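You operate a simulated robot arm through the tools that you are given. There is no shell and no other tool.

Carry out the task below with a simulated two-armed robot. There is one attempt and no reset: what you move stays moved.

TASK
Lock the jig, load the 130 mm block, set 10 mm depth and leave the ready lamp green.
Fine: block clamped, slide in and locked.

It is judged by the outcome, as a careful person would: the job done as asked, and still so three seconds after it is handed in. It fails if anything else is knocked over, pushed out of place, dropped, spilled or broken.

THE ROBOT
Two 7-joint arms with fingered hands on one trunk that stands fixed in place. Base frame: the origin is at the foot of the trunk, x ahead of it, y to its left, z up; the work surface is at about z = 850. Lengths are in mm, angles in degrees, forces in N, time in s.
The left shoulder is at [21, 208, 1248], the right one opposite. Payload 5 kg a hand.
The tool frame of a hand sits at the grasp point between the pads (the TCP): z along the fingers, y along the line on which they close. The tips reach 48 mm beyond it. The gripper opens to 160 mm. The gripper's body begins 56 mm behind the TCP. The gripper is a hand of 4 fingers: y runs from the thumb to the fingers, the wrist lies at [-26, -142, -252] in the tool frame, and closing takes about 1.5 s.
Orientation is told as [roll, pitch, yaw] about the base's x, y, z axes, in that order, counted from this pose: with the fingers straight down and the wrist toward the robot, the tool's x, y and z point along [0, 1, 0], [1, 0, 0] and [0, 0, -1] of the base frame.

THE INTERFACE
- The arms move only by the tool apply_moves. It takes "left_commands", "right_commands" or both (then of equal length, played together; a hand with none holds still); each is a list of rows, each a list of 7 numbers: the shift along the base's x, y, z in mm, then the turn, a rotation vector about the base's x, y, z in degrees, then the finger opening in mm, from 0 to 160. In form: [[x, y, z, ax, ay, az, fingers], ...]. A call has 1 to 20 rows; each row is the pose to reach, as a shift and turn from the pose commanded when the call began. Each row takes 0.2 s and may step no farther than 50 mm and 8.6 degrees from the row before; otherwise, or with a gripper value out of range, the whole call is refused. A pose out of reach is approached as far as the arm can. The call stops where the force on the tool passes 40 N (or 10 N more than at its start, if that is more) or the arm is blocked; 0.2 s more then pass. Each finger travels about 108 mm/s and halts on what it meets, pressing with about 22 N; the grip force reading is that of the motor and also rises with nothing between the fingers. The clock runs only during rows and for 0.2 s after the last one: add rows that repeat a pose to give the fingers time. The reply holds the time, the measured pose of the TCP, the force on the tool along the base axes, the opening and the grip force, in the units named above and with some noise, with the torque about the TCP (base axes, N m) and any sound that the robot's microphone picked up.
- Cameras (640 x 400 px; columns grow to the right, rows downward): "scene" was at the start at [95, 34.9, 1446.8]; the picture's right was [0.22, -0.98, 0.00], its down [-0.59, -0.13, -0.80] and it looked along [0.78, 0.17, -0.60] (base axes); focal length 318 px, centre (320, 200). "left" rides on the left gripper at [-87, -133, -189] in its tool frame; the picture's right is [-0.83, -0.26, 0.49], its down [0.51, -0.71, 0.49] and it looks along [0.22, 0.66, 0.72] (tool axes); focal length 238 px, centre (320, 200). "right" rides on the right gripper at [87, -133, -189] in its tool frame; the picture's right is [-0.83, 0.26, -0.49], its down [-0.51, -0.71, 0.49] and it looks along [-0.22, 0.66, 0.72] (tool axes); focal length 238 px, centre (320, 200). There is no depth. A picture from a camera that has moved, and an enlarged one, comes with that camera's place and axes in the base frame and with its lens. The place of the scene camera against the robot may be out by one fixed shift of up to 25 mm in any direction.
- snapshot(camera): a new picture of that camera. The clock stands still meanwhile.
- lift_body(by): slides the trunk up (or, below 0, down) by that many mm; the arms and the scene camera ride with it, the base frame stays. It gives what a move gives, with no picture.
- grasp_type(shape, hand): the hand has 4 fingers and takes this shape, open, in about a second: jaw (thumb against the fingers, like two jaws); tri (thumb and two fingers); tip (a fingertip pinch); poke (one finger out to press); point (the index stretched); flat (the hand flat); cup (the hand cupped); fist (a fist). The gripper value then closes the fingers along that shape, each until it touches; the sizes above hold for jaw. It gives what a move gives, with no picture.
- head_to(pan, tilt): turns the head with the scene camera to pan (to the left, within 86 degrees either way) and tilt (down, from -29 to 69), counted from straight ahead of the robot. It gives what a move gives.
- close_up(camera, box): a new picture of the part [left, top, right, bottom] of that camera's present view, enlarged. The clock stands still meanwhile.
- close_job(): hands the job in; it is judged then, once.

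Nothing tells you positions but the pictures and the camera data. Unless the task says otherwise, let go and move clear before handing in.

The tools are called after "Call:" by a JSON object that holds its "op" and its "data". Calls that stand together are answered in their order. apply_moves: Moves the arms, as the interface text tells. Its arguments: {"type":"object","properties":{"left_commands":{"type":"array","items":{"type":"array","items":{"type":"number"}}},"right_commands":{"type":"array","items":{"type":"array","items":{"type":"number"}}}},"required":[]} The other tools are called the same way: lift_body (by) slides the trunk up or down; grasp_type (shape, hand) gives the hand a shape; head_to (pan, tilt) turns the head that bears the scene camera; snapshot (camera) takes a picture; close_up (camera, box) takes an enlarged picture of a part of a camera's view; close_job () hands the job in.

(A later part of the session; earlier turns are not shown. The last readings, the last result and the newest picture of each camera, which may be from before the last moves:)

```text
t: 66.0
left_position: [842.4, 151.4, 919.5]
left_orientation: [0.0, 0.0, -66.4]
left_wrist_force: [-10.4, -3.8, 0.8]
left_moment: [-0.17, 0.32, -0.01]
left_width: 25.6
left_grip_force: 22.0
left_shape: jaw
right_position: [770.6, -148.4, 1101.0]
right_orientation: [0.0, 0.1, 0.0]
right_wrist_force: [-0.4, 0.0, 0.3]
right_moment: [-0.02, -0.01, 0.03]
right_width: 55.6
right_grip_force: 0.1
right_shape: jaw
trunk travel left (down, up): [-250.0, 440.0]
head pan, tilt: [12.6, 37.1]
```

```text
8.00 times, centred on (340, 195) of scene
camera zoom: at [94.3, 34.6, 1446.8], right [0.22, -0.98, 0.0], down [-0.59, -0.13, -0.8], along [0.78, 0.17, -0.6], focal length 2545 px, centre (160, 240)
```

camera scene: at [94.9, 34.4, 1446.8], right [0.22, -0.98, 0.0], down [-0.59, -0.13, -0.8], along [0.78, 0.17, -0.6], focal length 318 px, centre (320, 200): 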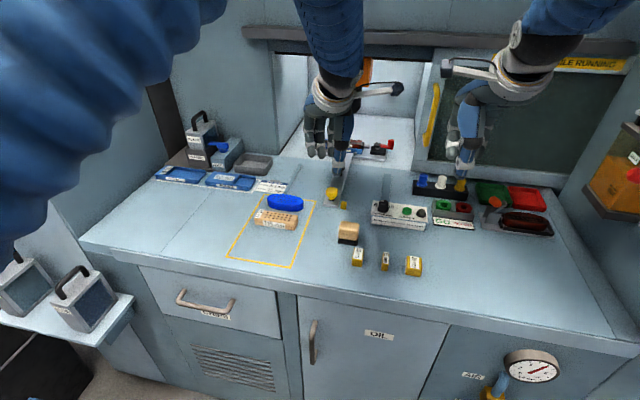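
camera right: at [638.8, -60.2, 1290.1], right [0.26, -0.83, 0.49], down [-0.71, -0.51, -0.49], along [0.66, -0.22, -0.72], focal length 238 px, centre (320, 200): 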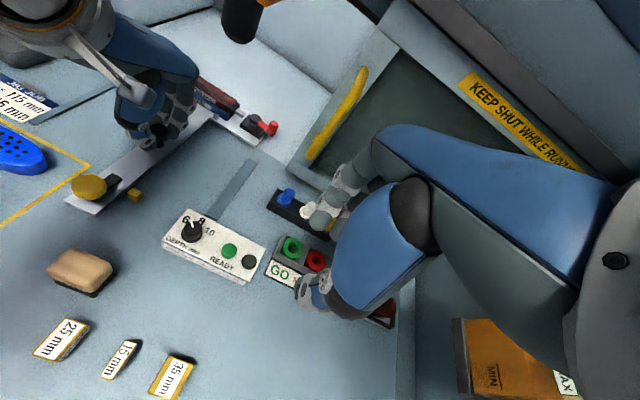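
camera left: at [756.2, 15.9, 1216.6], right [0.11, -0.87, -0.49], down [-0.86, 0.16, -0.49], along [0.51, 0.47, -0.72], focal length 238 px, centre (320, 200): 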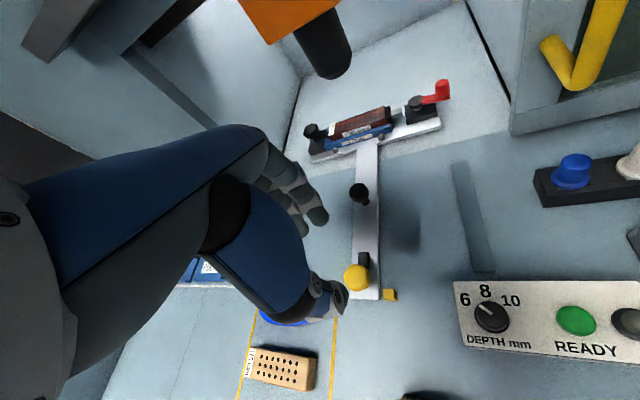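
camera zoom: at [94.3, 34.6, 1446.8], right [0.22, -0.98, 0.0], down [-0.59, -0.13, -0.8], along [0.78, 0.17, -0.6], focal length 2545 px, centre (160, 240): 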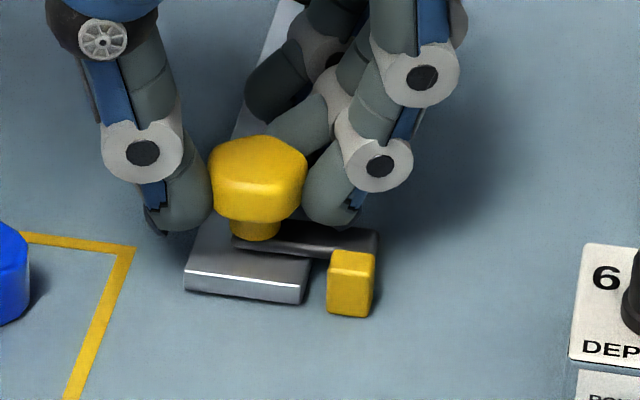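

The tongue sits behind the keeper, so the slide is locked. I'll open just enough, rise straight up, and retract the left hand.

Call:
{"op": "apply_moves", "data": {"left_commands": [[-1.5, 0, 0, 0, 0, 0, 24], [-1.5, 0, 1, 0, 0, 0, 38], [-1.5, 0, 4, 0, 0, 0, 46], [-1.5, 0, 20, 0, 0, 0, 46], [-1.5, 0, 50, 0, 0, 0, 46], [-1.5, 0, 95, 0, 0, 0, 50], [-15, 20, 130, 0, 0, 8, 60], [-35, 50, 150, 0, 0, 16, 60], [-55, 80, 165, 0, 0, 24, 60], [-75, 110, 175, 0, 0, 32, 60], [-95, 140, 180, 0, 0, 40, 60], [-115, 170, 180, 0, 0, 48, 60], [-135, 200, 180, 0, 0, 56, 60], [-150, 220, 180, 0, 0, 64, 60]]}}

Call:
{"op": "snapshot", "data": {"camera": "scene"}}

Call:
{"op": "close_up", "data": {"camera": "right", "box": [80, 60, 290, 220]}}

Call:
{"op": "close_up", "data": {"camera": "right", "box": [90, 120, 190, 200]}}

Call:
{"op": "close_up", "data": {"camera": "right", "box": [150, 195, 280, 290]}}

```text
t: 69.0
left_position: [692.9, 369.2, 1100.3]
left_orientation: [0.0, 0.0, -2.4]
left_wrist_force: [1.1, 0.2, 0.1]
left_moment: [0.05, 0.0, 0.05]
left_width: 60.0
left_grip_force: 0.0
left_shape: jaw
right_position: [770.8, -149.8, 1101.4]
right_orientation: [0.0, 0.0, 0.1]
right_wrist_force: [-0.6, -0.1, 0.3]
right_moment: [0.07, -0.05, 0.03]
right_width: 55.7
right_grip_force: 0.1
right_shape: jaw
trunk travel left (down, up): [-250.0, 440.0]
head pan, tilt: [12.6, 37.1]
```

```text
taken
camera scene: at [94.5, 34.0, 1446.8], right [0.22, -0.98, 0.0], down [-0.59, -0.13, -0.8], along [0.78, 0.17, -0.6], focal length 318 px, centre (320, 200)
```

scene: 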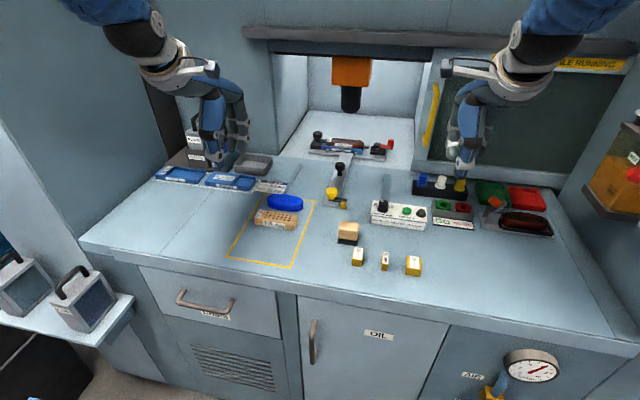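

```text
2.50 times, centred on (185, 140) of right
camera zoom: at [638.0, -61.3, 1290.4], right [0.26, -0.83, 0.49], down [-0.71, -0.51, -0.49], along [0.66, -0.22, -0.72], focal length 596 px, centre (658, 350)
```

zoom: 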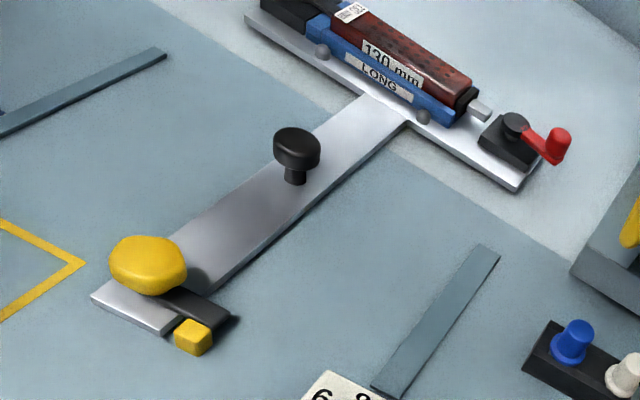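

```text
5.00 times, centred on (140, 160) of right
camera zoom: at [638.0, -61.3, 1290.4], right [0.26, -0.83, 0.49], down [-0.71, -0.51, -0.49], along [0.66, -0.22, -0.72], focal length 1192 px, centre (1220, 400)
```

zoom: 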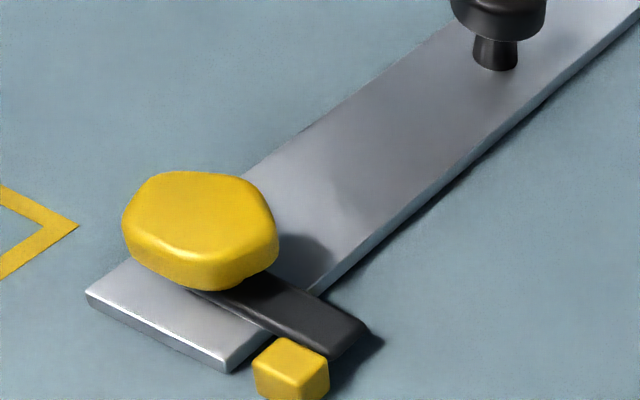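

```text
4.21 times, centred on (215, 242) of right
camera zoom: at [638.0, -61.3, 1290.4], right [0.26, -0.83, 0.49], down [-0.71, -0.51, -0.49], along [0.66, -0.22, -0.72], focal length 1004 px, centre (762, 21)
```

zoom: 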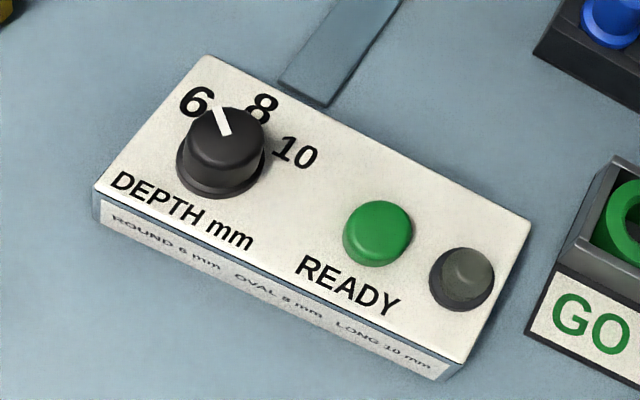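

The slide is in and latched. Next is the depth dial at about (800, −1), whose pointer is at 6. I'll bring the right hand above it at yaw +60 so I can turn clockwise about 95°.

Call:
{"op": "apply_moves", "data": {"right_commands": [[4, 18, -5, 0, 0, 7.5, 56], [8, 37, -15, 0, 0, 15, 56], [12, 56, -25, 0, 0, 22.5, 56], [16, 75, -40, 0, 0, 30, 56], [20, 94, -55, 0, 0, 37.5, 56], [24, 113, -70, 0, 0, 45, 56], [27, 131, -85, 0, 0, 52.5, 56], [30, 148, -100, 0, 0, 60, 56]]}}

Call:
{"op": "snapshot", "data": {"camera": "right"}}

Call:
{"op": "close_up", "data": {"camera": "scene", "box": [340, 130, 460, 240]}}

Call:
{"op": "snapshot", "data": {"camera": "left"}}

```text
t: 70.8
left_position: [694.8, 371.0, 1099.0]
left_orientation: [0.0, 0.1, -2.4]
left_wrist_force: [0.2, 0.1, -0.7]
left_moment: [0.0, 0.03, 0.01]
left_width: 59.4
left_grip_force: 0.1
left_shape: jaw
right_position: [803.3, -2.6, 1000.8]
right_orientation: [0.0, -0.1, 60.0]
right_wrist_force: [1.7, -0.4, 0.8]
right_moment: [0.01, 0.13, 0.01]
right_width: 55.7
right_grip_force: 0.1
right_shape: jaw
trunk travel left (down, up): [-250.0, 440.0]
head pan, tilt: [12.6, 37.1]
```

```text
taken
camera right: at [661.2, -72.2, 1190.3], right [0.85, -0.19, 0.49], down [0.08, -0.87, -0.49], along [0.52, 0.46, -0.72], focal length 238 px, centre (320, 200)
```

right: 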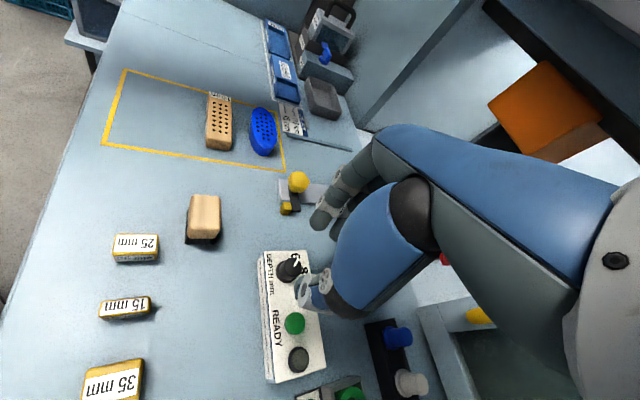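

```text
3.64 times, centred on (400, 185) of scene
camera zoom: at [96.3, 35.1, 1446.6], right [0.22, -0.98, 0.0], down [-0.59, -0.13, -0.8], along [0.78, 0.17, -0.61], focal length 1157 px, centre (29, 254)
```

zoom: 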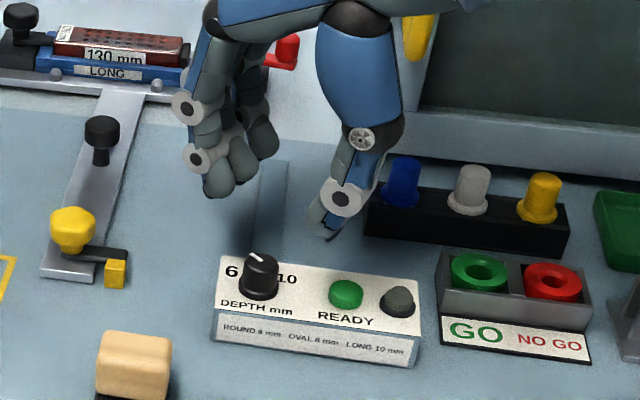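

```text
taken
camera left: at [558.9, 289.2, 1289.1], right [-0.29, -0.82, -0.49], down [-0.69, 0.54, -0.49], along [0.66, 0.19, -0.72], focal length 238 px, centre (320, 200)
```

left: 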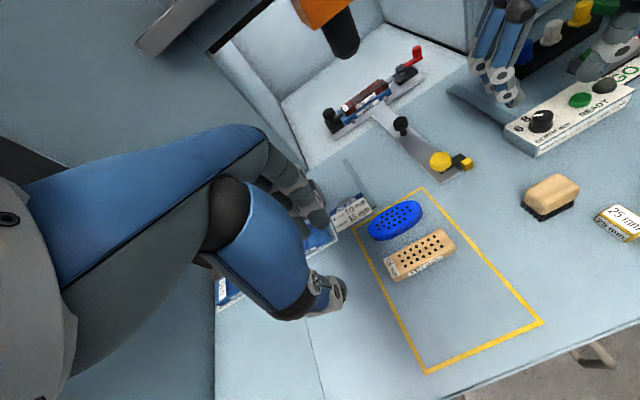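

The dial projects exactly where expected below the right hand. I'll zoom in on it and descend to grip height.

Call:
{"op": "close_up", "data": {"camera": "right", "box": [250, 240, 340, 300]}}

Call:
{"op": "close_up", "data": {"camera": "left", "box": [490, 70, 620, 160]}}

Call:
{"op": "apply_moves", "data": {"right_commands": [[0, 0, -20, 0, 0, 0, 54], [0, 0, -40, 0, 0, 0, 54], [0, 0, -55, 0, 0, 0, 54], [0, 0, -63, 0, 0, 0, 54]]}}

Call:
{"op": "close_up", "data": {"camera": "left", "box": [470, 50, 620, 160]}}

Call:
{"op": "close_up", "data": {"camera": "right", "box": [230, 180, 390, 320]}}

Call:
{"op": "close_up", "data": {"camera": "scene", "box": [350, 160, 440, 230]}}

```text
6.67 times, centred on (295, 270) of right
camera zoom: at [661.2, -72.2, 1190.3], right [0.85, -0.19, 0.49], down [0.08, -0.87, -0.49], along [0.52, 0.46, -0.72], focal length 1589 px, centre (487, -267)
```

zoom: 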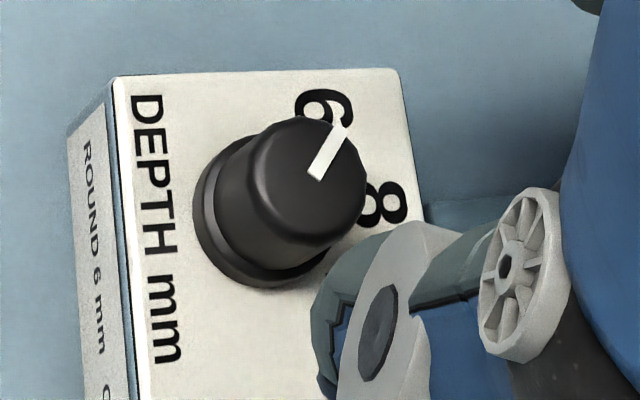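

```text
4.44 times, centred on (555, 115) of left
camera zoom: at [558.9, 289.2, 1289.1], right [-0.29, -0.82, -0.49], down [-0.69, 0.54, -0.49], along [0.66, 0.19, -0.72], focal length 1059 px, centre (-724, 578)
```

zoom: 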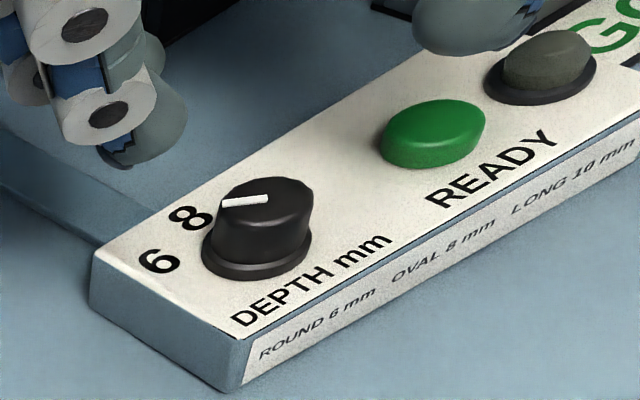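

```text
t: 71.8
left_position: [695.0, 370.6, 1100.1]
left_orientation: [-0.1, -0.1, -2.5]
left_wrist_force: [0.4, 0.0, 0.9]
left_moment: [-0.01, 0.0, 0.04]
left_width: 59.7
left_grip_force: 0.1
left_shape: jaw
right_position: [800.3, -1.8, 937.2]
right_orientation: [-0.1, 0.0, 60.1]
right_wrist_force: [0.4, 0.4, 0.8]
right_moment: [-0.01, 0.03, 0.04]
right_width: 54.3
right_grip_force: 0.0
right_shape: jaw
trunk travel left (down, up): [-250.0, 440.0]
head pan, tilt: [12.6, 37.1]
```

```text
3.64 times, centred on (545, 105) of left
camera zoom: at [557.7, 289.1, 1289.9], right [-0.29, -0.82, -0.49], down [-0.69, 0.54, -0.49], along [0.66, 0.19, -0.72], focal length 867 px, centre (-498, 546)
```

zoom: 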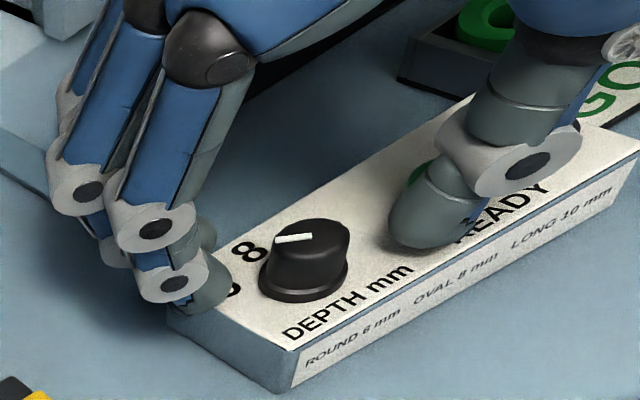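

```text
2.86 times, centred on (310, 250) of right
camera zoom: at [659.8, -71.9, 1127.1], right [0.85, -0.19, 0.49], down [0.08, -0.87, -0.49], along [0.52, 0.46, -0.72], focal length 681 px, centre (349, 57)
```

zoom: 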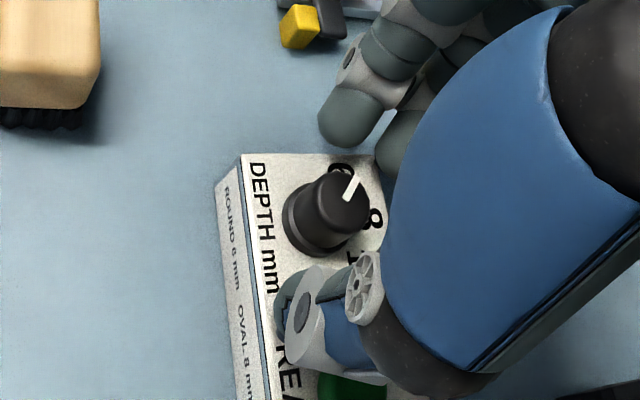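

```text
5.71 times, centred on (395, 195) of scene
camera zoom: at [95.2, 34.9, 1446.7], right [0.22, -0.98, 0.0], down [-0.59, -0.13, -0.8], along [0.78, 0.17, -0.6], focal length 1818 px, centre (-109, 229)
```

zoom: 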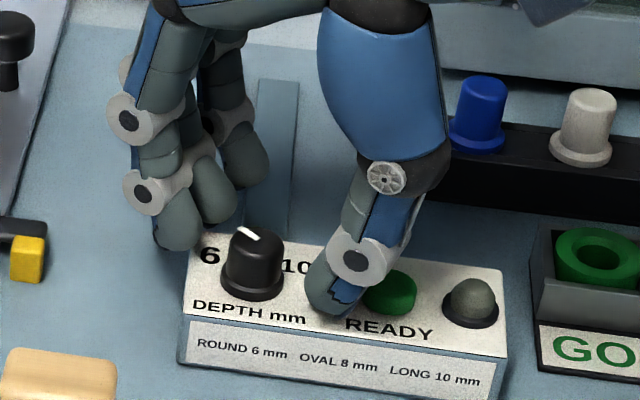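

The dial (top at z≈911) is between thumb and fingers. I'll close on it.

Call:
{"op": "apply_moves", "data": {"right_commands": [[0, 0, 0, 0, 0, 0, 44], [0, 0, 0, 0, 0, 0, 34], [0, 0, 0, 0, 0, 0, 24], [0, 0, 0, 0, 0, 0, 14], [0, 0, 0, 0, 0, 0, 6], [0, 0, 0, 0, 0, 0, 0], [0, 0, 0, 0, 0, 0, 0]]}}

Call:
{"op": "close_up", "data": {"camera": "left", "box": [470, 50, 620, 160]}}

Call:
{"op": "close_up", "data": {"camera": "right", "box": [270, 210, 370, 290]}}

```text
t: 73.4
left_position: [694.1, 369.9, 1100.0]
left_orientation: [0.0, 0.0, -2.4]
left_wrist_force: [-0.2, 0.6, -0.4]
left_moment: [0.01, -0.02, 0.0]
left_width: 59.5
left_grip_force: 0.0
left_shape: jaw
right_position: [801.8, -2.6, 937.6]
right_orientation: [0.1, 0.0, 60.0]
right_wrist_force: [-2.6, -4.4, 1.0]
right_moment: [-0.14, 0.08, 0.0]
right_width: 10.1
right_grip_force: 21.9
right_shape: jaw
trunk travel left (down, up): [-250.0, 440.0]
head pan, tilt: [12.6, 37.1]
```

```text
3.64 times, centred on (545, 105) of left
camera zoom: at [557.5, 288.6, 1290.0], right [-0.29, -0.82, -0.49], down [-0.69, 0.54, -0.49], along [0.66, 0.19, -0.72], focal length 867 px, centre (-498, 546)
```

zoom: 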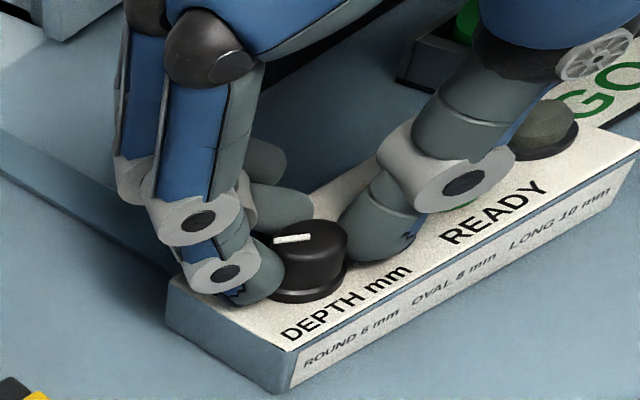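

```text
5.00 times, centred on (320, 250) of right
camera zoom: at [659.5, -72.6, 1127.3], right [0.85, -0.19, 0.49], down [0.08, -0.87, -0.49], along [0.52, 0.46, -0.72], focal length 1192 px, centre (320, -50)
```

zoom: 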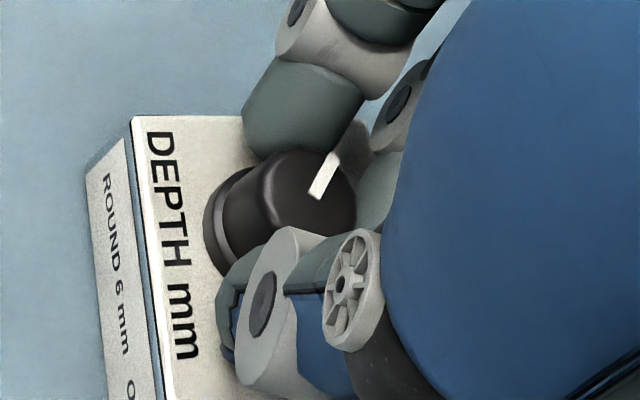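

Gripped at 22 N. I'll turn the dial clockwise about 88° and check the pointer.

Call:
{"op": "apply_moves", "data": {"right_commands": [[0, 0, 0, 0, 0, -8, 0], [0, 0, 0, 0, 0, -16, 0], [0, 0, 0, 0, 0, -24, 0], [0, 0, 0, 0, 0, -32, 0], [0, 0, 0, 0, 0, -40, 0], [0, 0, 0, 0, 0, -48, 0], [0, 0, 0, 0, 0, -56, 0], [0, 0, 0, 0, 0, -64, 0], [0, 0, 0, 0, 0, -72, 0], [0, 0, 0, 0, 0, -80, 0], [0, 0, 0, 0, 0, -88, 0]]}}

Call:
{"op": "close_up", "data": {"camera": "left", "box": [470, 50, 620, 160]}}

Call:
{"op": "close_up", "data": {"camera": "right", "box": [230, 180, 390, 320]}}

Call:
{"op": "close_up", "data": {"camera": "scene", "box": [350, 170, 440, 230]}}

```text
t: 75.8
left_position: [692.0, 371.0, 1100.2]
left_orientation: [0.0, -0.1, -2.4]
left_wrist_force: [-0.3, 0.3, -0.1]
left_moment: [-0.09, -0.04, 0.02]
left_width: 59.8
left_grip_force: 0.1
left_shape: jaw
right_position: [797.3, -2.0, 937.0]
right_orientation: [-0.2, 0.1, -28.0]
right_wrist_force: [-19.9, -12.4, 9.5]
right_moment: [-0.46, 0.84, 0.01]
right_width: 10.1
right_grip_force: 20.8
right_shape: jaw
right hand out of reach, approached as far as the arm can: row 8
trunk travel left (down, up): [-250.0, 440.0]
head pan, tilt: [12.6, 37.1]
```

```text
3.64 times, centred on (545, 105) of left
camera zoom: at [555.1, 289.0, 1290.9], right [-0.29, -0.82, -0.49], down [-0.69, 0.54, -0.49], along [0.67, 0.19, -0.72], focal length 867 px, centre (-498, 546)
```

zoom: 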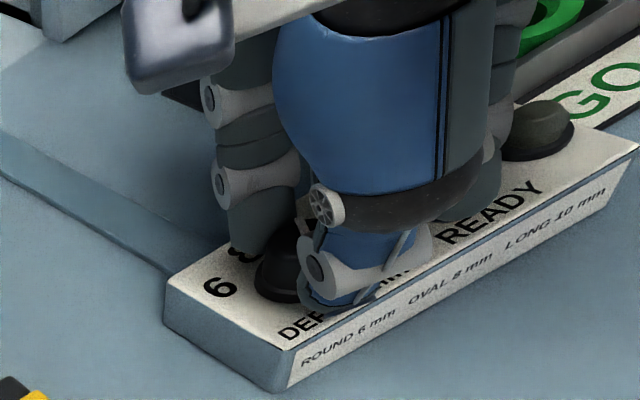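

```text
2.86 times, centred on (310, 250) of right
camera zoom: at [721.5, 138.9, 1126.4], right [-0.16, -0.86, 0.49], down [-0.87, -0.11, -0.49], along [0.47, -0.5, -0.72], focal length 681 px, centre (349, 57)
```

zoom: 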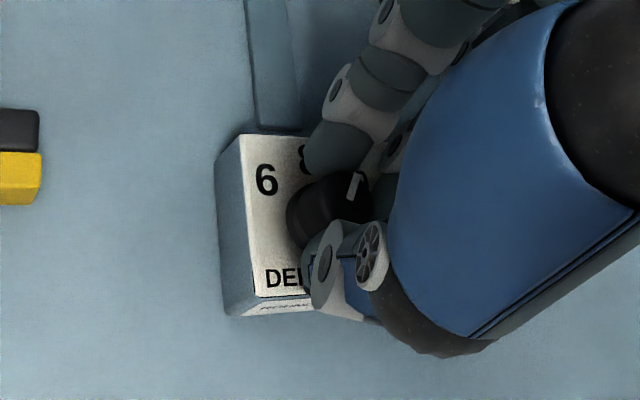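

```text
6.67 times, centred on (395, 200) of scene
camera zoom: at [92.2, 34.7, 1446.9], right [0.22, -0.98, 0.0], down [-0.59, -0.13, -0.8], along [0.78, 0.17, -0.6], focal length 2121 px, centre (-180, 200)
```

zoom: 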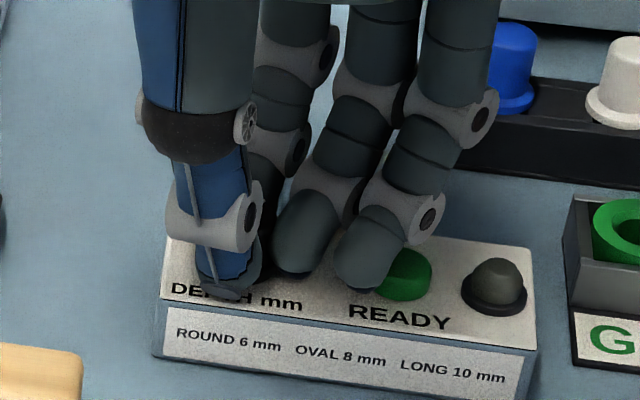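

The dial turned with the hand, though the arm is straining sideways (about 23 N). I'll open, rise, and read the pointer.

Call:
{"op": "apply_moves", "data": {"right_commands": [[-1, -0.5, 0, 0, 0, 0, 14], [-1, -0.5, 0, 0, 0, 0, 30], [-1, -0.5, 0, 0, 0, 0, 46], [-1, -0.5, 5, 0, 0, 0, 54], [-1, -0.5, 30, 0, 0, 0, 54], [-1, -0.5, 65, 0, 0, 0, 54]]}}

Call:
{"op": "snapshot", "data": {"camera": "right"}}

Call:
{"op": "close_up", "data": {"camera": "right", "box": [240, 210, 380, 320]}}

Call:
{"op": "close_up", "data": {"camera": "left", "box": [490, 70, 620, 160]}}

Call:
{"op": "close_up", "data": {"camera": "scene", "box": [350, 170, 440, 230]}}

```text
t: 77.2
left_position: [693.7, 371.0, 1100.9]
left_orientation: [0.1, -0.1, -2.5]
left_wrist_force: [-0.4, 0.4, -0.3]
left_moment: [-0.02, -0.04, 0.03]
left_width: 59.9
left_grip_force: 0.1
left_shape: jaw
right_position: [800.4, -2.0, 1003.3]
right_orientation: [-0.2, 0.1, -28.0]
right_wrist_force: [-0.8, 0.7, -2.0]
right_moment: [-0.01, -0.21, -0.01]
right_width: 53.5
right_grip_force: 0.1
right_shape: jaw
trunk travel left (down, up): [-250.0, 440.0]
head pan, tilt: [12.6, 37.1]
```

```text
taken
camera right: at [723.4, 139.0, 1191.7], right [-0.16, -0.86, 0.49], down [-0.86, -0.11, -0.49], along [0.48, -0.5, -0.72], focal length 238 px, centre (320, 200)
```

right: 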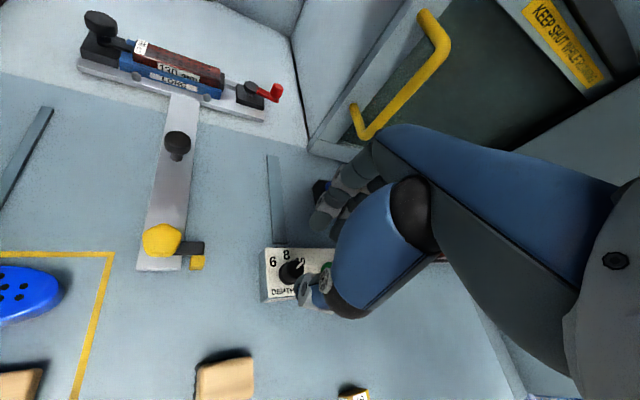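

```text
3.64 times, centred on (310, 265) of right
camera zoom: at [723.4, 139.0, 1191.7], right [-0.16, -0.86, 0.49], down [-0.86, -0.11, -0.49], along [0.48, -0.5, -0.72], focal length 867 px, centre (356, -36)
```

zoom: 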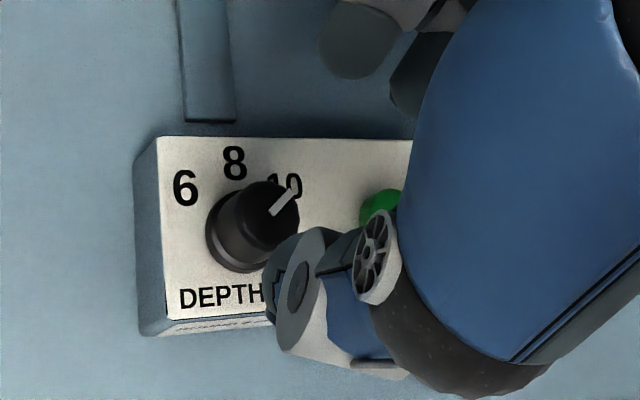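

```text
4.44 times, centred on (555, 115) of left
camera zoom: at [556.8, 289.5, 1290.3], right [-0.29, -0.82, -0.49], down [-0.69, 0.54, -0.49], along [0.66, 0.19, -0.72], focal length 1059 px, centre (-724, 578)
```

zoom: 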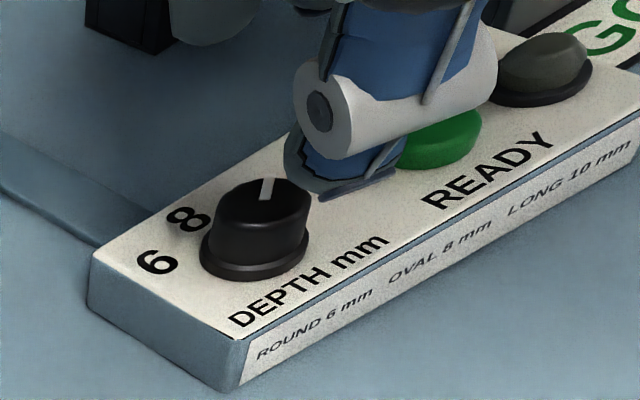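

```text
6.67 times, centred on (395, 200) of scene
camera zoom: at [94.2, 35.2, 1446.9], right [0.22, -0.98, 0.0], down [-0.59, -0.13, -0.8], along [0.78, 0.17, -0.6], focal length 2121 px, centre (-180, 200)
```

zoom: 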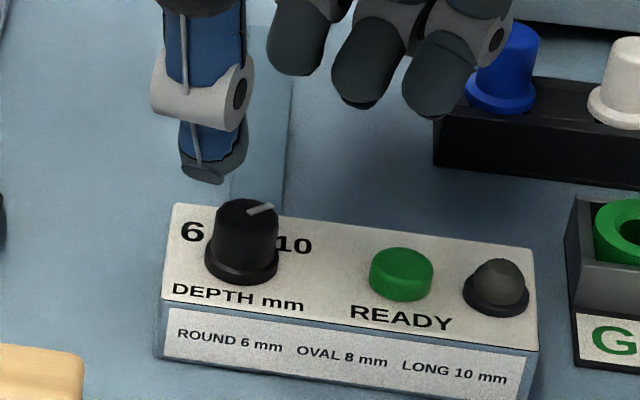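

The pointer now lies at 10 (about −48°, label at −47°). Next is the READY button near (799, −64, top ≈897). I'll rise, move above it and take the poke shape.

Call:
{"op": "apply_moves", "data": {"right_commands": [[0, -10, 20, 0, 0, 7, 54], [0, -25, 40, 0, 0, 14, 54], [-1, -40, 60, 0, 0, 21, 54], [-1, -55, 75, 0, 0, 28, 54], [-1, -62, 80, 0, 0, 28, 54]]}}

Call:
{"op": "grasp_type", "data": {"hand": "right", "shape": "poke"}}

Call:
{"op": "snapshot", "data": {"camera": "right"}}

Call:
{"op": "snapshot", "data": {"camera": "left"}}

Call:
{"op": "close_up", "data": {"camera": "scene", "box": [340, 60, 500, 230]}}

```text
t: 78.4
left_position: [695.2, 372.5, 1101.1]
left_orientation: [0.0, 0.1, -2.3]
left_wrist_force: [-1.0, 1.0, -0.4]
left_moment: [-0.07, -0.02, -0.02]
left_width: 59.4
left_grip_force: 0.1
left_shape: jaw
right_position: [799.1, -62.6, 1083.6]
right_orientation: [0.0, 0.0, 0.2]
right_wrist_force: [-0.6, 1.5, -0.4]
right_moment: [-0.07, -0.02, -0.05]
right_width: 54.1
right_grip_force: 0.0
right_shape: jaw
trunk travel left (down, up): [-250.0, 440.0]
head pan, tilt: [12.6, 37.1]
```

```text
t: 79.3
left_position: [694.7, 371.7, 1099.5]
left_orientation: [0.0, 0.1, -2.4]
left_wrist_force: [-0.6, 0.1, -0.2]
left_moment: [-0.02, 0.01, 0.0]
left_width: 59.4
left_grip_force: 0.1
left_shape: jaw
right_position: [798.2, -64.4, 1083.2]
right_orientation: [0.0, -0.1, 0.1]
right_wrist_force: [0.7, -0.1, -0.7]
right_moment: [-0.01, -0.01, 0.02]
right_width: 0.1
right_grip_force: 0.0
right_shape: poke
trunk travel left (down, up): [-250.0, 440.0]
head pan, tilt: [12.6, 37.1]
```

```text
taken
camera right: at [666.7, 23.9, 1272.4], right [0.26, -0.83, 0.49], down [-0.71, -0.51, -0.49], along [0.66, -0.22, -0.72], focal length 238 px, centre (320, 200)
```

right: 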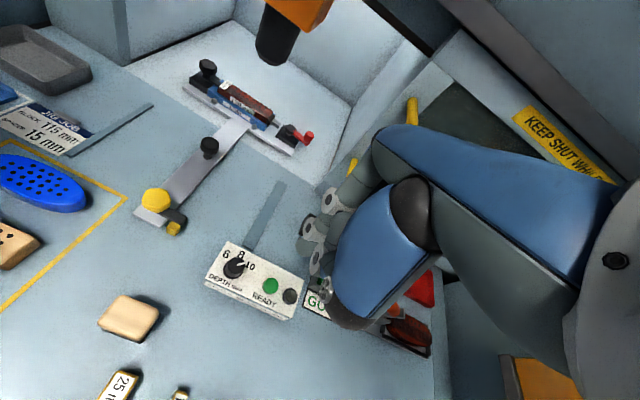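

```text
taken
camera left: at [557.5, 289.3, 1289.9], right [-0.29, -0.82, -0.49], down [-0.69, 0.54, -0.49], along [0.66, 0.19, -0.72], focal length 238 px, centre (320, 200)
```

left: 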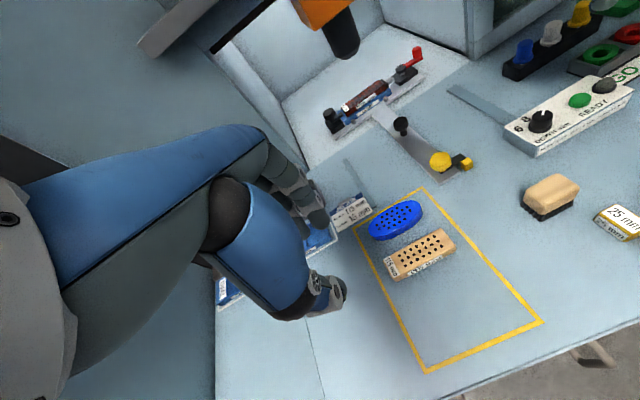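

```text
2.35 times, centred on (420, 145) of scene
camera zoom: at [95.0, 35.1, 1446.7], right [0.22, -0.98, 0.0], down [-0.59, -0.13, -0.8], along [0.78, 0.17, -0.6], focal length 748 px, centre (85, 329)
```

zoom: 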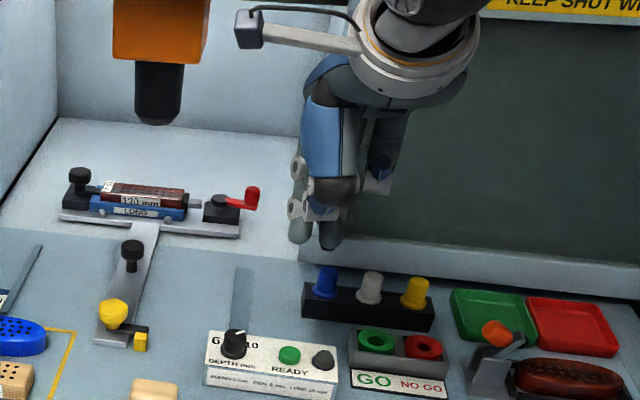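

The poke shape is set. I'll zoom in to see which fingertip protrudes and where it is relative to the TCP.

Call:
{"op": "close_up", "data": {"camera": "scene", "box": [400, 100, 460, 180]}}

Call:
{"op": "close_up", "data": {"camera": "right", "box": [260, 170, 380, 340]}}

Call:
{"op": "head_to", "data": {"pan": 0, "tilt": 37}}

Call:
{"op": "snapshot", "data": {"camera": "scene"}}

```text
5.00 times, centred on (430, 140) of scene
camera zoom: at [95.0, 35.1, 1446.7], right [0.22, -0.98, 0.0], down [-0.59, -0.13, -0.8], along [0.78, 0.17, -0.6], focal length 1590 px, centre (-230, 500)
```

zoom: 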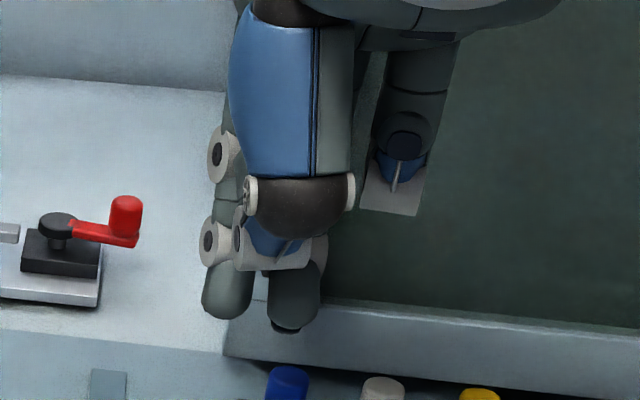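

```text
2.35 times, centred on (320, 255) of right
camera zoom: at [666.7, 23.9, 1272.4], right [0.26, -0.83, 0.49], down [-0.71, -0.51, -0.49], along [0.66, -0.22, -0.72], focal length 561 px, centre (320, 71)
```

zoom: 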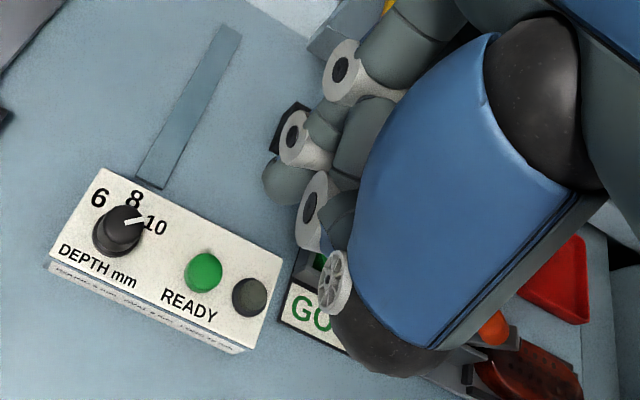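

```text
t: 80.0
left_position: [692.6, 370.6, 1100.1]
left_orientation: [0.0, -0.1, -2.4]
left_wrist_force: [-1.2, -0.1, 0.0]
left_moment: [-0.01, -0.03, -0.01]
left_width: 59.7
left_grip_force: 0.0
left_shape: jaw
right_position: [800.3, -64.9, 1082.5]
right_orientation: [0.0, 0.1, 0.0]
right_wrist_force: [0.0, 0.9, -0.4]
right_moment: [0.01, -0.04, -0.03]
right_width: 0.0
right_grip_force: 0.1
right_shape: poke
trunk travel left (down, up): [-250.0, 440.0]
head pan, tilt: [0.0, 37.0]
```

```text
taken
camera scene: at [97.3, 16.0, 1447.0], right [0.0, -1.0, 0.0], down [-0.6, 0.0, -0.8], along [0.8, 0.0, -0.6], focal length 318 px, centre (320, 200)
```

scene: 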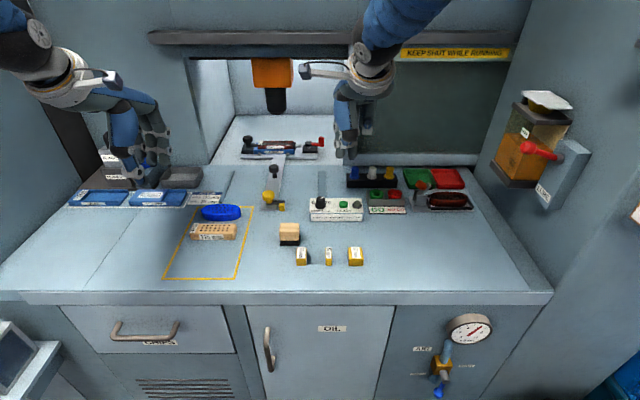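

In this shape the thumb tip sits almost as low as the index. I'll compare with the "point" shape for a cleaner single fingertip.

Call:
{"op": "grasp_type", "data": {"hand": "right", "shape": "point"}}

Call:
{"op": "close_up", "data": {"camera": "scene", "box": [300, 60, 420, 200]}}

Call:
{"op": "close_up", "data": {"camera": "right", "box": [200, 150, 400, 340]}}

```text
t: 81.0
left_position: [695.0, 370.5, 1100.0]
left_orientation: [-0.1, 0.0, -2.4]
left_wrist_force: [-0.2, -1.9, 0.5]
left_moment: [0.0, 0.01, 0.0]
left_width: 59.8
left_grip_force: 0.1
left_shape: jaw
right_position: [799.6, -64.0, 1082.5]
right_orientation: [0.0, 0.0, 0.0]
right_wrist_force: [0.6, 0.3, 0.5]
right_moment: [-0.01, -0.02, 0.0]
right_width: 0.2
right_grip_force: 0.1
right_shape: point
trunk travel left (down, up): [-250.0, 440.0]
head pan, tilt: [0.0, 37.0]
```

```text
2.86 times, centred on (360, 130) of scene
camera zoom: at [97.3, 16.0, 1447.0], right [0.0, -1.0, 0.0], down [-0.6, 0.0, -0.8], along [0.8, 0.0, -0.6], focal length 909 px, centre (206, 400)
```

zoom: 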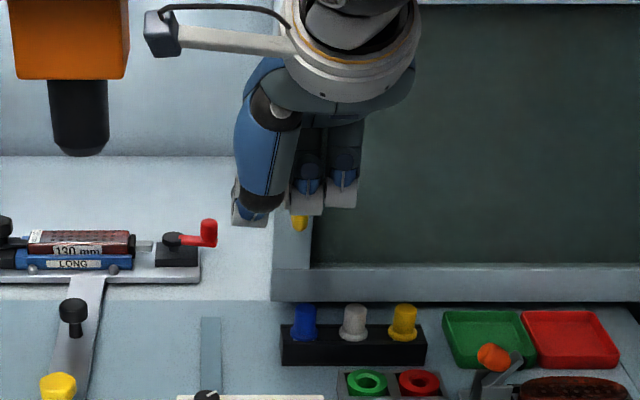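

```text
2.11 times, centred on (300, 245) of right
camera zoom: at [666.7, 23.8, 1272.3], right [0.26, -0.83, 0.49], down [-0.71, -0.51, -0.49], along [0.66, -0.22, -0.72], focal length 502 px, centre (362, 105)
```

zoom: 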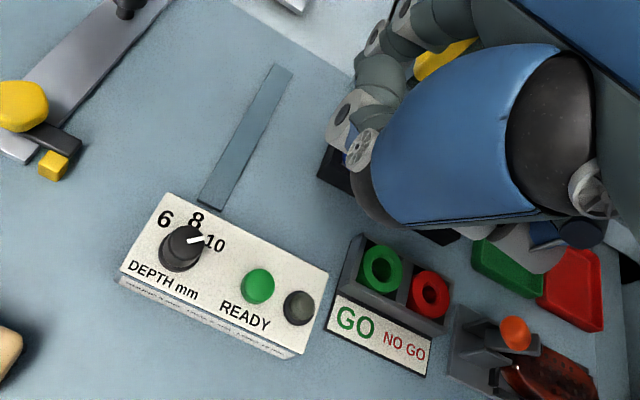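

"Point" stretches forward, which is unhelpful. I'll return to "poke", where the index tip is about (5, 13, −48) from the TCP and clearly lowest, and position it over the READY button.

Call:
{"op": "grasp_type", "data": {"hand": "right", "shape": "poke"}}

Call:
{"op": "apply_moves", "data": {"right_commands": [[-2, -6, -25, 0, 0, 0, 0], [-5, -12, -50, 0, 0, 0, 0], [-5.5, -13.5, -75, 0, 0, 0, 0], [-5.5, -13.5, -100, 0, 0, 0, 0], [-5.5, -13.5, -115, 0, 0, 0, 0]]}}

Call:
{"op": "snapshot", "data": {"camera": "right"}}

Call:
{"op": "close_up", "data": {"camera": "right", "box": [220, 200, 380, 310]}}

Call:
{"op": "close_up", "data": {"camera": "scene", "box": [290, 150, 410, 230]}}

Call:
{"op": "close_up", "data": {"camera": "left", "box": [490, 40, 640, 160]}}

```text
t: 81.8
left_position: [693.8, 371.8, 1099.6]
left_orientation: [0.0, 0.0, -2.5]
left_wrist_force: [0.1, -0.5, 0.4]
left_moment: [-0.01, 0.03, -0.02]
left_width: 59.9
left_grip_force: 0.1
left_shape: jaw
right_position: [799.0, -65.6, 1082.9]
right_orientation: [0.0, 0.0, 0.0]
right_wrist_force: [-0.1, 0.7, -0.1]
right_moment: [-0.02, 0.01, 0.02]
right_width: 0.0
right_grip_force: 0.0
right_shape: poke
trunk travel left (down, up): [-250.0, 440.0]
head pan, tilt: [0.0, 37.0]
```

```text
t: 83.0
left_position: [695.9, 371.1, 1101.3]
left_orientation: [-0.1, 0.0, -2.4]
left_wrist_force: [0.1, 0.1, 0.8]
left_moment: [0.0, 0.02, 0.0]
left_width: 59.8
left_grip_force: 0.1
left_shape: jaw
right_position: [794.1, -76.8, 967.1]
right_orientation: [-0.1, 0.0, 0.0]
right_wrist_force: [1.4, -0.4, 0.4]
right_moment: [-0.01, 0.1, 0.02]
right_width: 0.0
right_grip_force: 0.0
right_shape: poke
trunk travel left (down, up): [-250.0, 440.0]
head pan, tilt: [0.0, 37.0]
```

```text
taken
camera right: at [661.3, 11.2, 1157.4], right [0.26, -0.83, 0.49], down [-0.71, -0.51, -0.49], along [0.66, -0.22, -0.72], focal length 238 px, centre (320, 200)
```

right: 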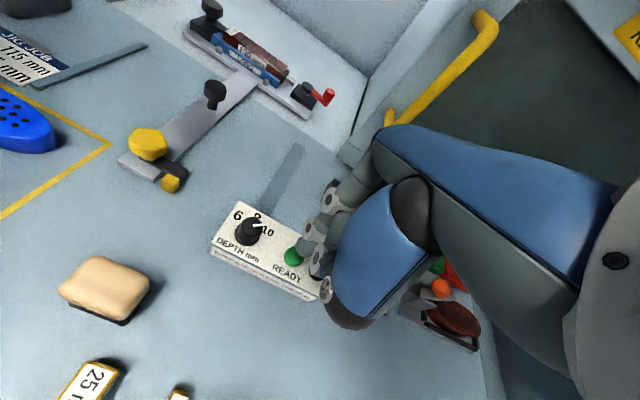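

```text
3.64 times, centred on (300, 255) of right
camera zoom: at [661.3, 11.2, 1157.4], right [0.26, -0.83, 0.49], down [-0.71, -0.51, -0.49], along [0.66, -0.22, -0.72], focal length 867 px, centre (393, 0)
```

zoom: 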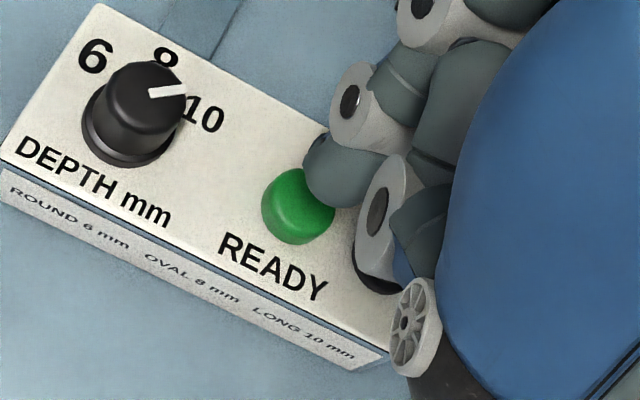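

```text
5.00 times, centred on (350, 190) of scene
camera zoom: at [97.5, 16.1, 1446.9], right [0.0, -1.0, 0.0], down [-0.6, 0.0, -0.8], along [0.8, 0.0, -0.6], focal length 1590 px, centre (170, 250)
```

zoom: 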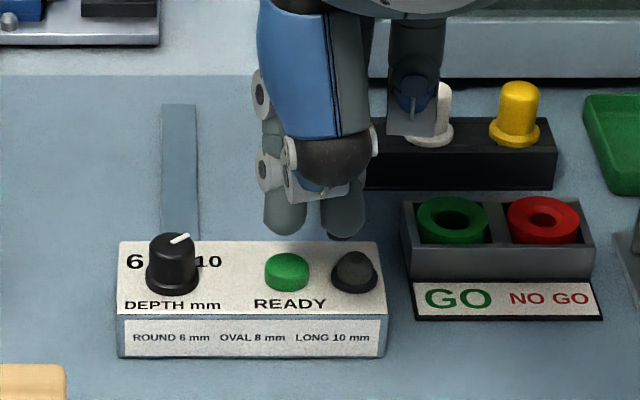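

```text
3.33 times, centred on (565, 100) of left
camera zoom: at [557.8, 289.3, 1289.7], right [-0.29, -0.82, -0.49], down [-0.69, 0.54, -0.49], along [0.66, 0.19, -0.72], focal length 794 px, centre (-497, 533)
```

zoom: 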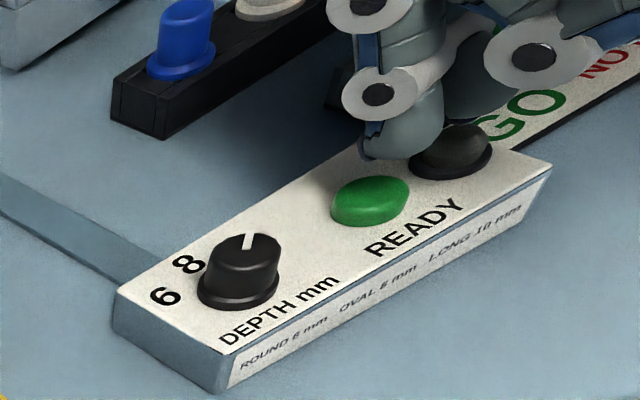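

Two views put the index tip at about (792.5, −59.6, 922), so I need roughly +6 in x and −4.5 in y to centre on the button. I'll shift and lower gently.

Call:
{"op": "apply_moves", "data": {"right_commands": [[3, -2.5, -4, 0, 0, 0, 0], [6, -4.5, -10, 0, 0, 0, 0], [6, -4.5, -16, 0, 0, 0, 0], [6, -4.5, -20, 0, 0, 0, 0]]}}

Call:
{"op": "close_up", "data": {"camera": "right", "box": [220, 200, 380, 310]}}

Call:
{"op": "close_up", "data": {"camera": "left", "box": [530, 60, 630, 140]}}

Call:
{"op": "close_up", "data": {"camera": "scene", "box": [310, 170, 390, 225]}}

```text
t: 84.0
left_position: [693.7, 371.1, 1098.9]
left_orientation: [0.0, 0.0, -2.4]
left_wrist_force: [-0.5, 0.0, 0.0]
left_moment: [0.03, -0.01, 0.0]
left_width: 59.9
left_grip_force: 0.1
left_shape: jaw
right_position: [799.7, -83.0, 949.3]
right_orientation: [0.0, 0.1, 0.0]
right_wrist_force: [-0.5, -0.7, -0.1]
right_moment: [0.0, -0.01, -0.01]
right_width: 0.0
right_grip_force: 0.0
right_shape: poke
trunk travel left (down, up): [-250.0, 440.0]
head pan, tilt: [0.0, 37.0]
```

```text
3.64 times, centred on (300, 255) of right
camera zoom: at [667.0, 6.5, 1137.8], right [0.26, -0.83, 0.49], down [-0.71, -0.51, -0.49], along [0.66, -0.22, -0.72], focal length 867 px, centre (393, 0)
```

zoom: 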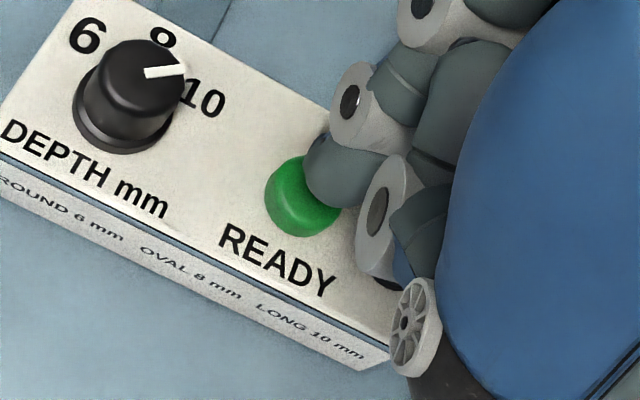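

```text
5.00 times, centred on (580, 100) of left
camera zoom: at [557.6, 289.2, 1289.9], right [-0.29, -0.82, -0.49], down [-0.69, 0.54, -0.49], along [0.66, 0.19, -0.72], focal length 1192 px, centre (-980, 700)
```

zoom: 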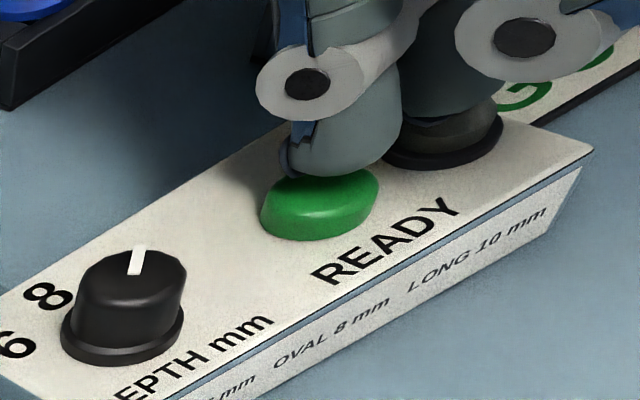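

```text
7.27 times, centred on (350, 198) of scene
camera zoom: at [97.3, 16.0, 1447.0], right [0.0, -1.0, 0.0], down [-0.6, 0.0, -0.8], along [0.8, 0.0, -0.6], focal length 2313 px, centre (102, 218)
```

zoom: 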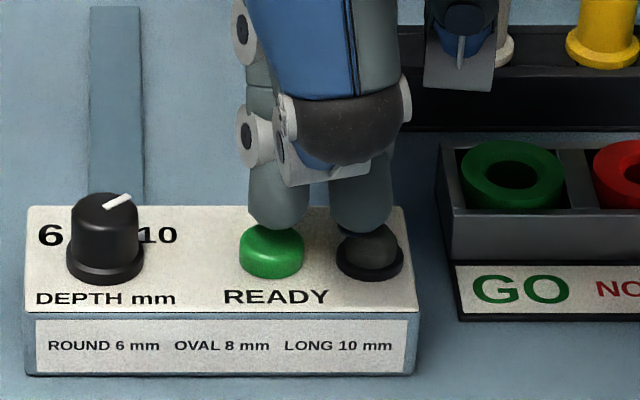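

The thumb tip is at the same depth and right above the lamp, so pressing here would hit the lamp. I'll rise and rotate the hand to yaw +60 about the index tip so the thumb moves clear.

Call:
{"op": "apply_moves", "data": {"right_commands": [[0, 0, 20, 0, 0, 0, 0], [0, 0, 40, 0, 0, 7, 0], [2, 1.5, 40, 0, 0, 15, 0], [4, 3, 40, 0, 0, 23, 0], [6.5, 4.5, 40, 0, 0, 31, 0], [9, 6, 40, 0, 0, 39, 0], [11, 7.5, 40, 0, 0, 47, 0], [13, 9, 40, 0, 0, 54, 0], [15.2, 10, 40, 0, 0, 60, 0]]}}

Call:
{"op": "snapshot", "data": {"camera": "right"}}

Call:
{"op": "close_up", "data": {"camera": "right", "box": [220, 200, 380, 310]}}

Call:
{"op": "close_up", "data": {"camera": "left", "box": [500, 20, 640, 140]}}

Call:
{"op": "close_up", "data": {"camera": "scene", "box": [300, 140, 400, 225]}}

```text
t: 86.0
left_position: [693.8, 371.0, 1100.3]
left_orientation: [0.0, 0.2, -2.4]
left_wrist_force: [-0.4, -0.3, 0.7]
left_moment: [0.02, 0.01, -0.01]
left_width: 59.9
left_grip_force: 0.0
left_shape: jaw
right_position: [815.7, -72.7, 987.7]
right_orientation: [0.1, -0.1, 60.2]
right_wrist_force: [-0.3, 0.1, 0.0]
right_moment: [-0.02, 0.01, 0.01]
right_width: 0.1
right_grip_force: 0.1
right_shape: poke
trunk travel left (down, up): [-250.0, 440.0]
head pan, tilt: [0.0, 37.0]
```

```text
taken
camera right: at [674.0, -142.9, 1177.0], right [0.85, -0.19, 0.49], down [0.09, -0.87, -0.49], along [0.52, 0.46, -0.72], focal length 238 px, centre (320, 200)
```

right: 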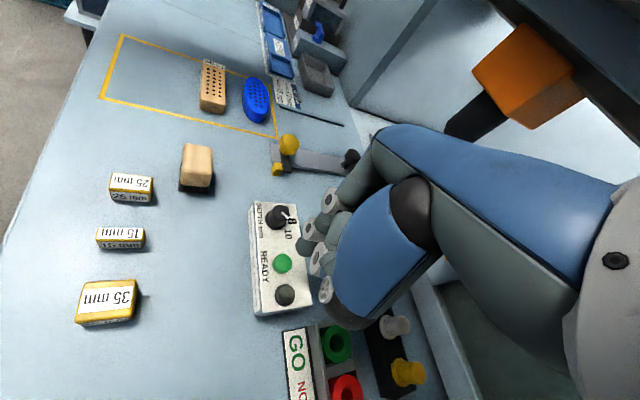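

```text
3.64 times, centred on (300, 255) of right
camera zoom: at [674.0, -142.9, 1177.0], right [0.85, -0.19, 0.49], down [0.09, -0.87, -0.49], along [0.52, 0.46, -0.72], focal length 867 px, centre (393, 0)
```

zoom: 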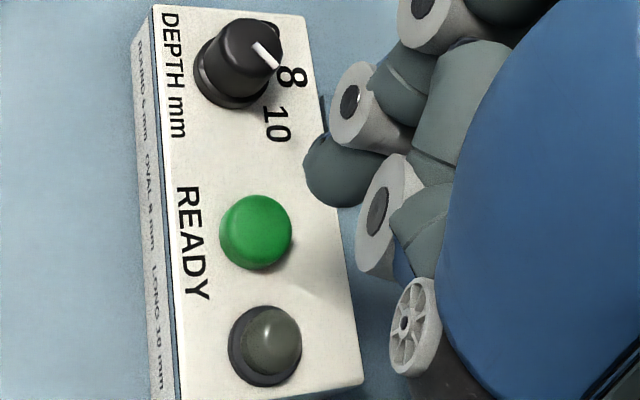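

```text
3.33 times, centred on (570, 80) of left
camera zoom: at [558.2, 288.7, 1289.7], right [-0.29, -0.82, -0.49], down [-0.69, 0.54, -0.49], along [0.66, 0.19, -0.72], focal length 794 px, centre (-513, 600)
```

zoom: 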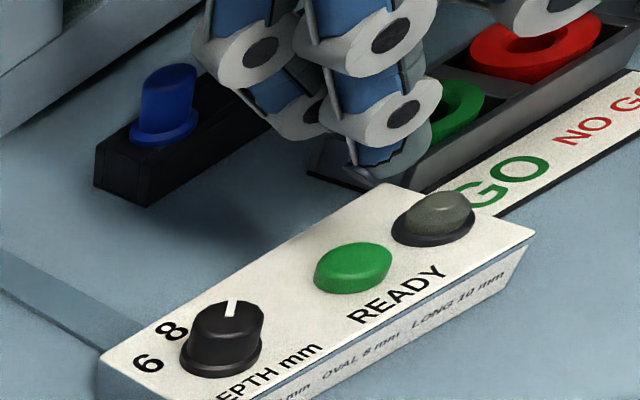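

```text
4.71 times, centred on (350, 182) of scene
camera zoom: at [97.8, 15.7, 1446.9], right [0.0, -1.0, 0.0], down [-0.6, 0.0, -0.8], along [0.8, 0.0, -0.6], focal length 1497 px, centre (179, 282)
```

zoom: 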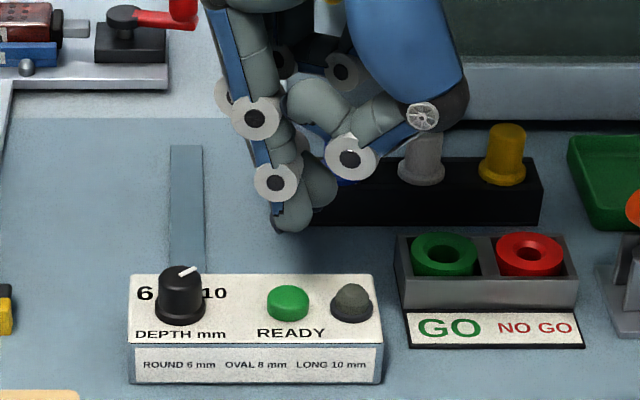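

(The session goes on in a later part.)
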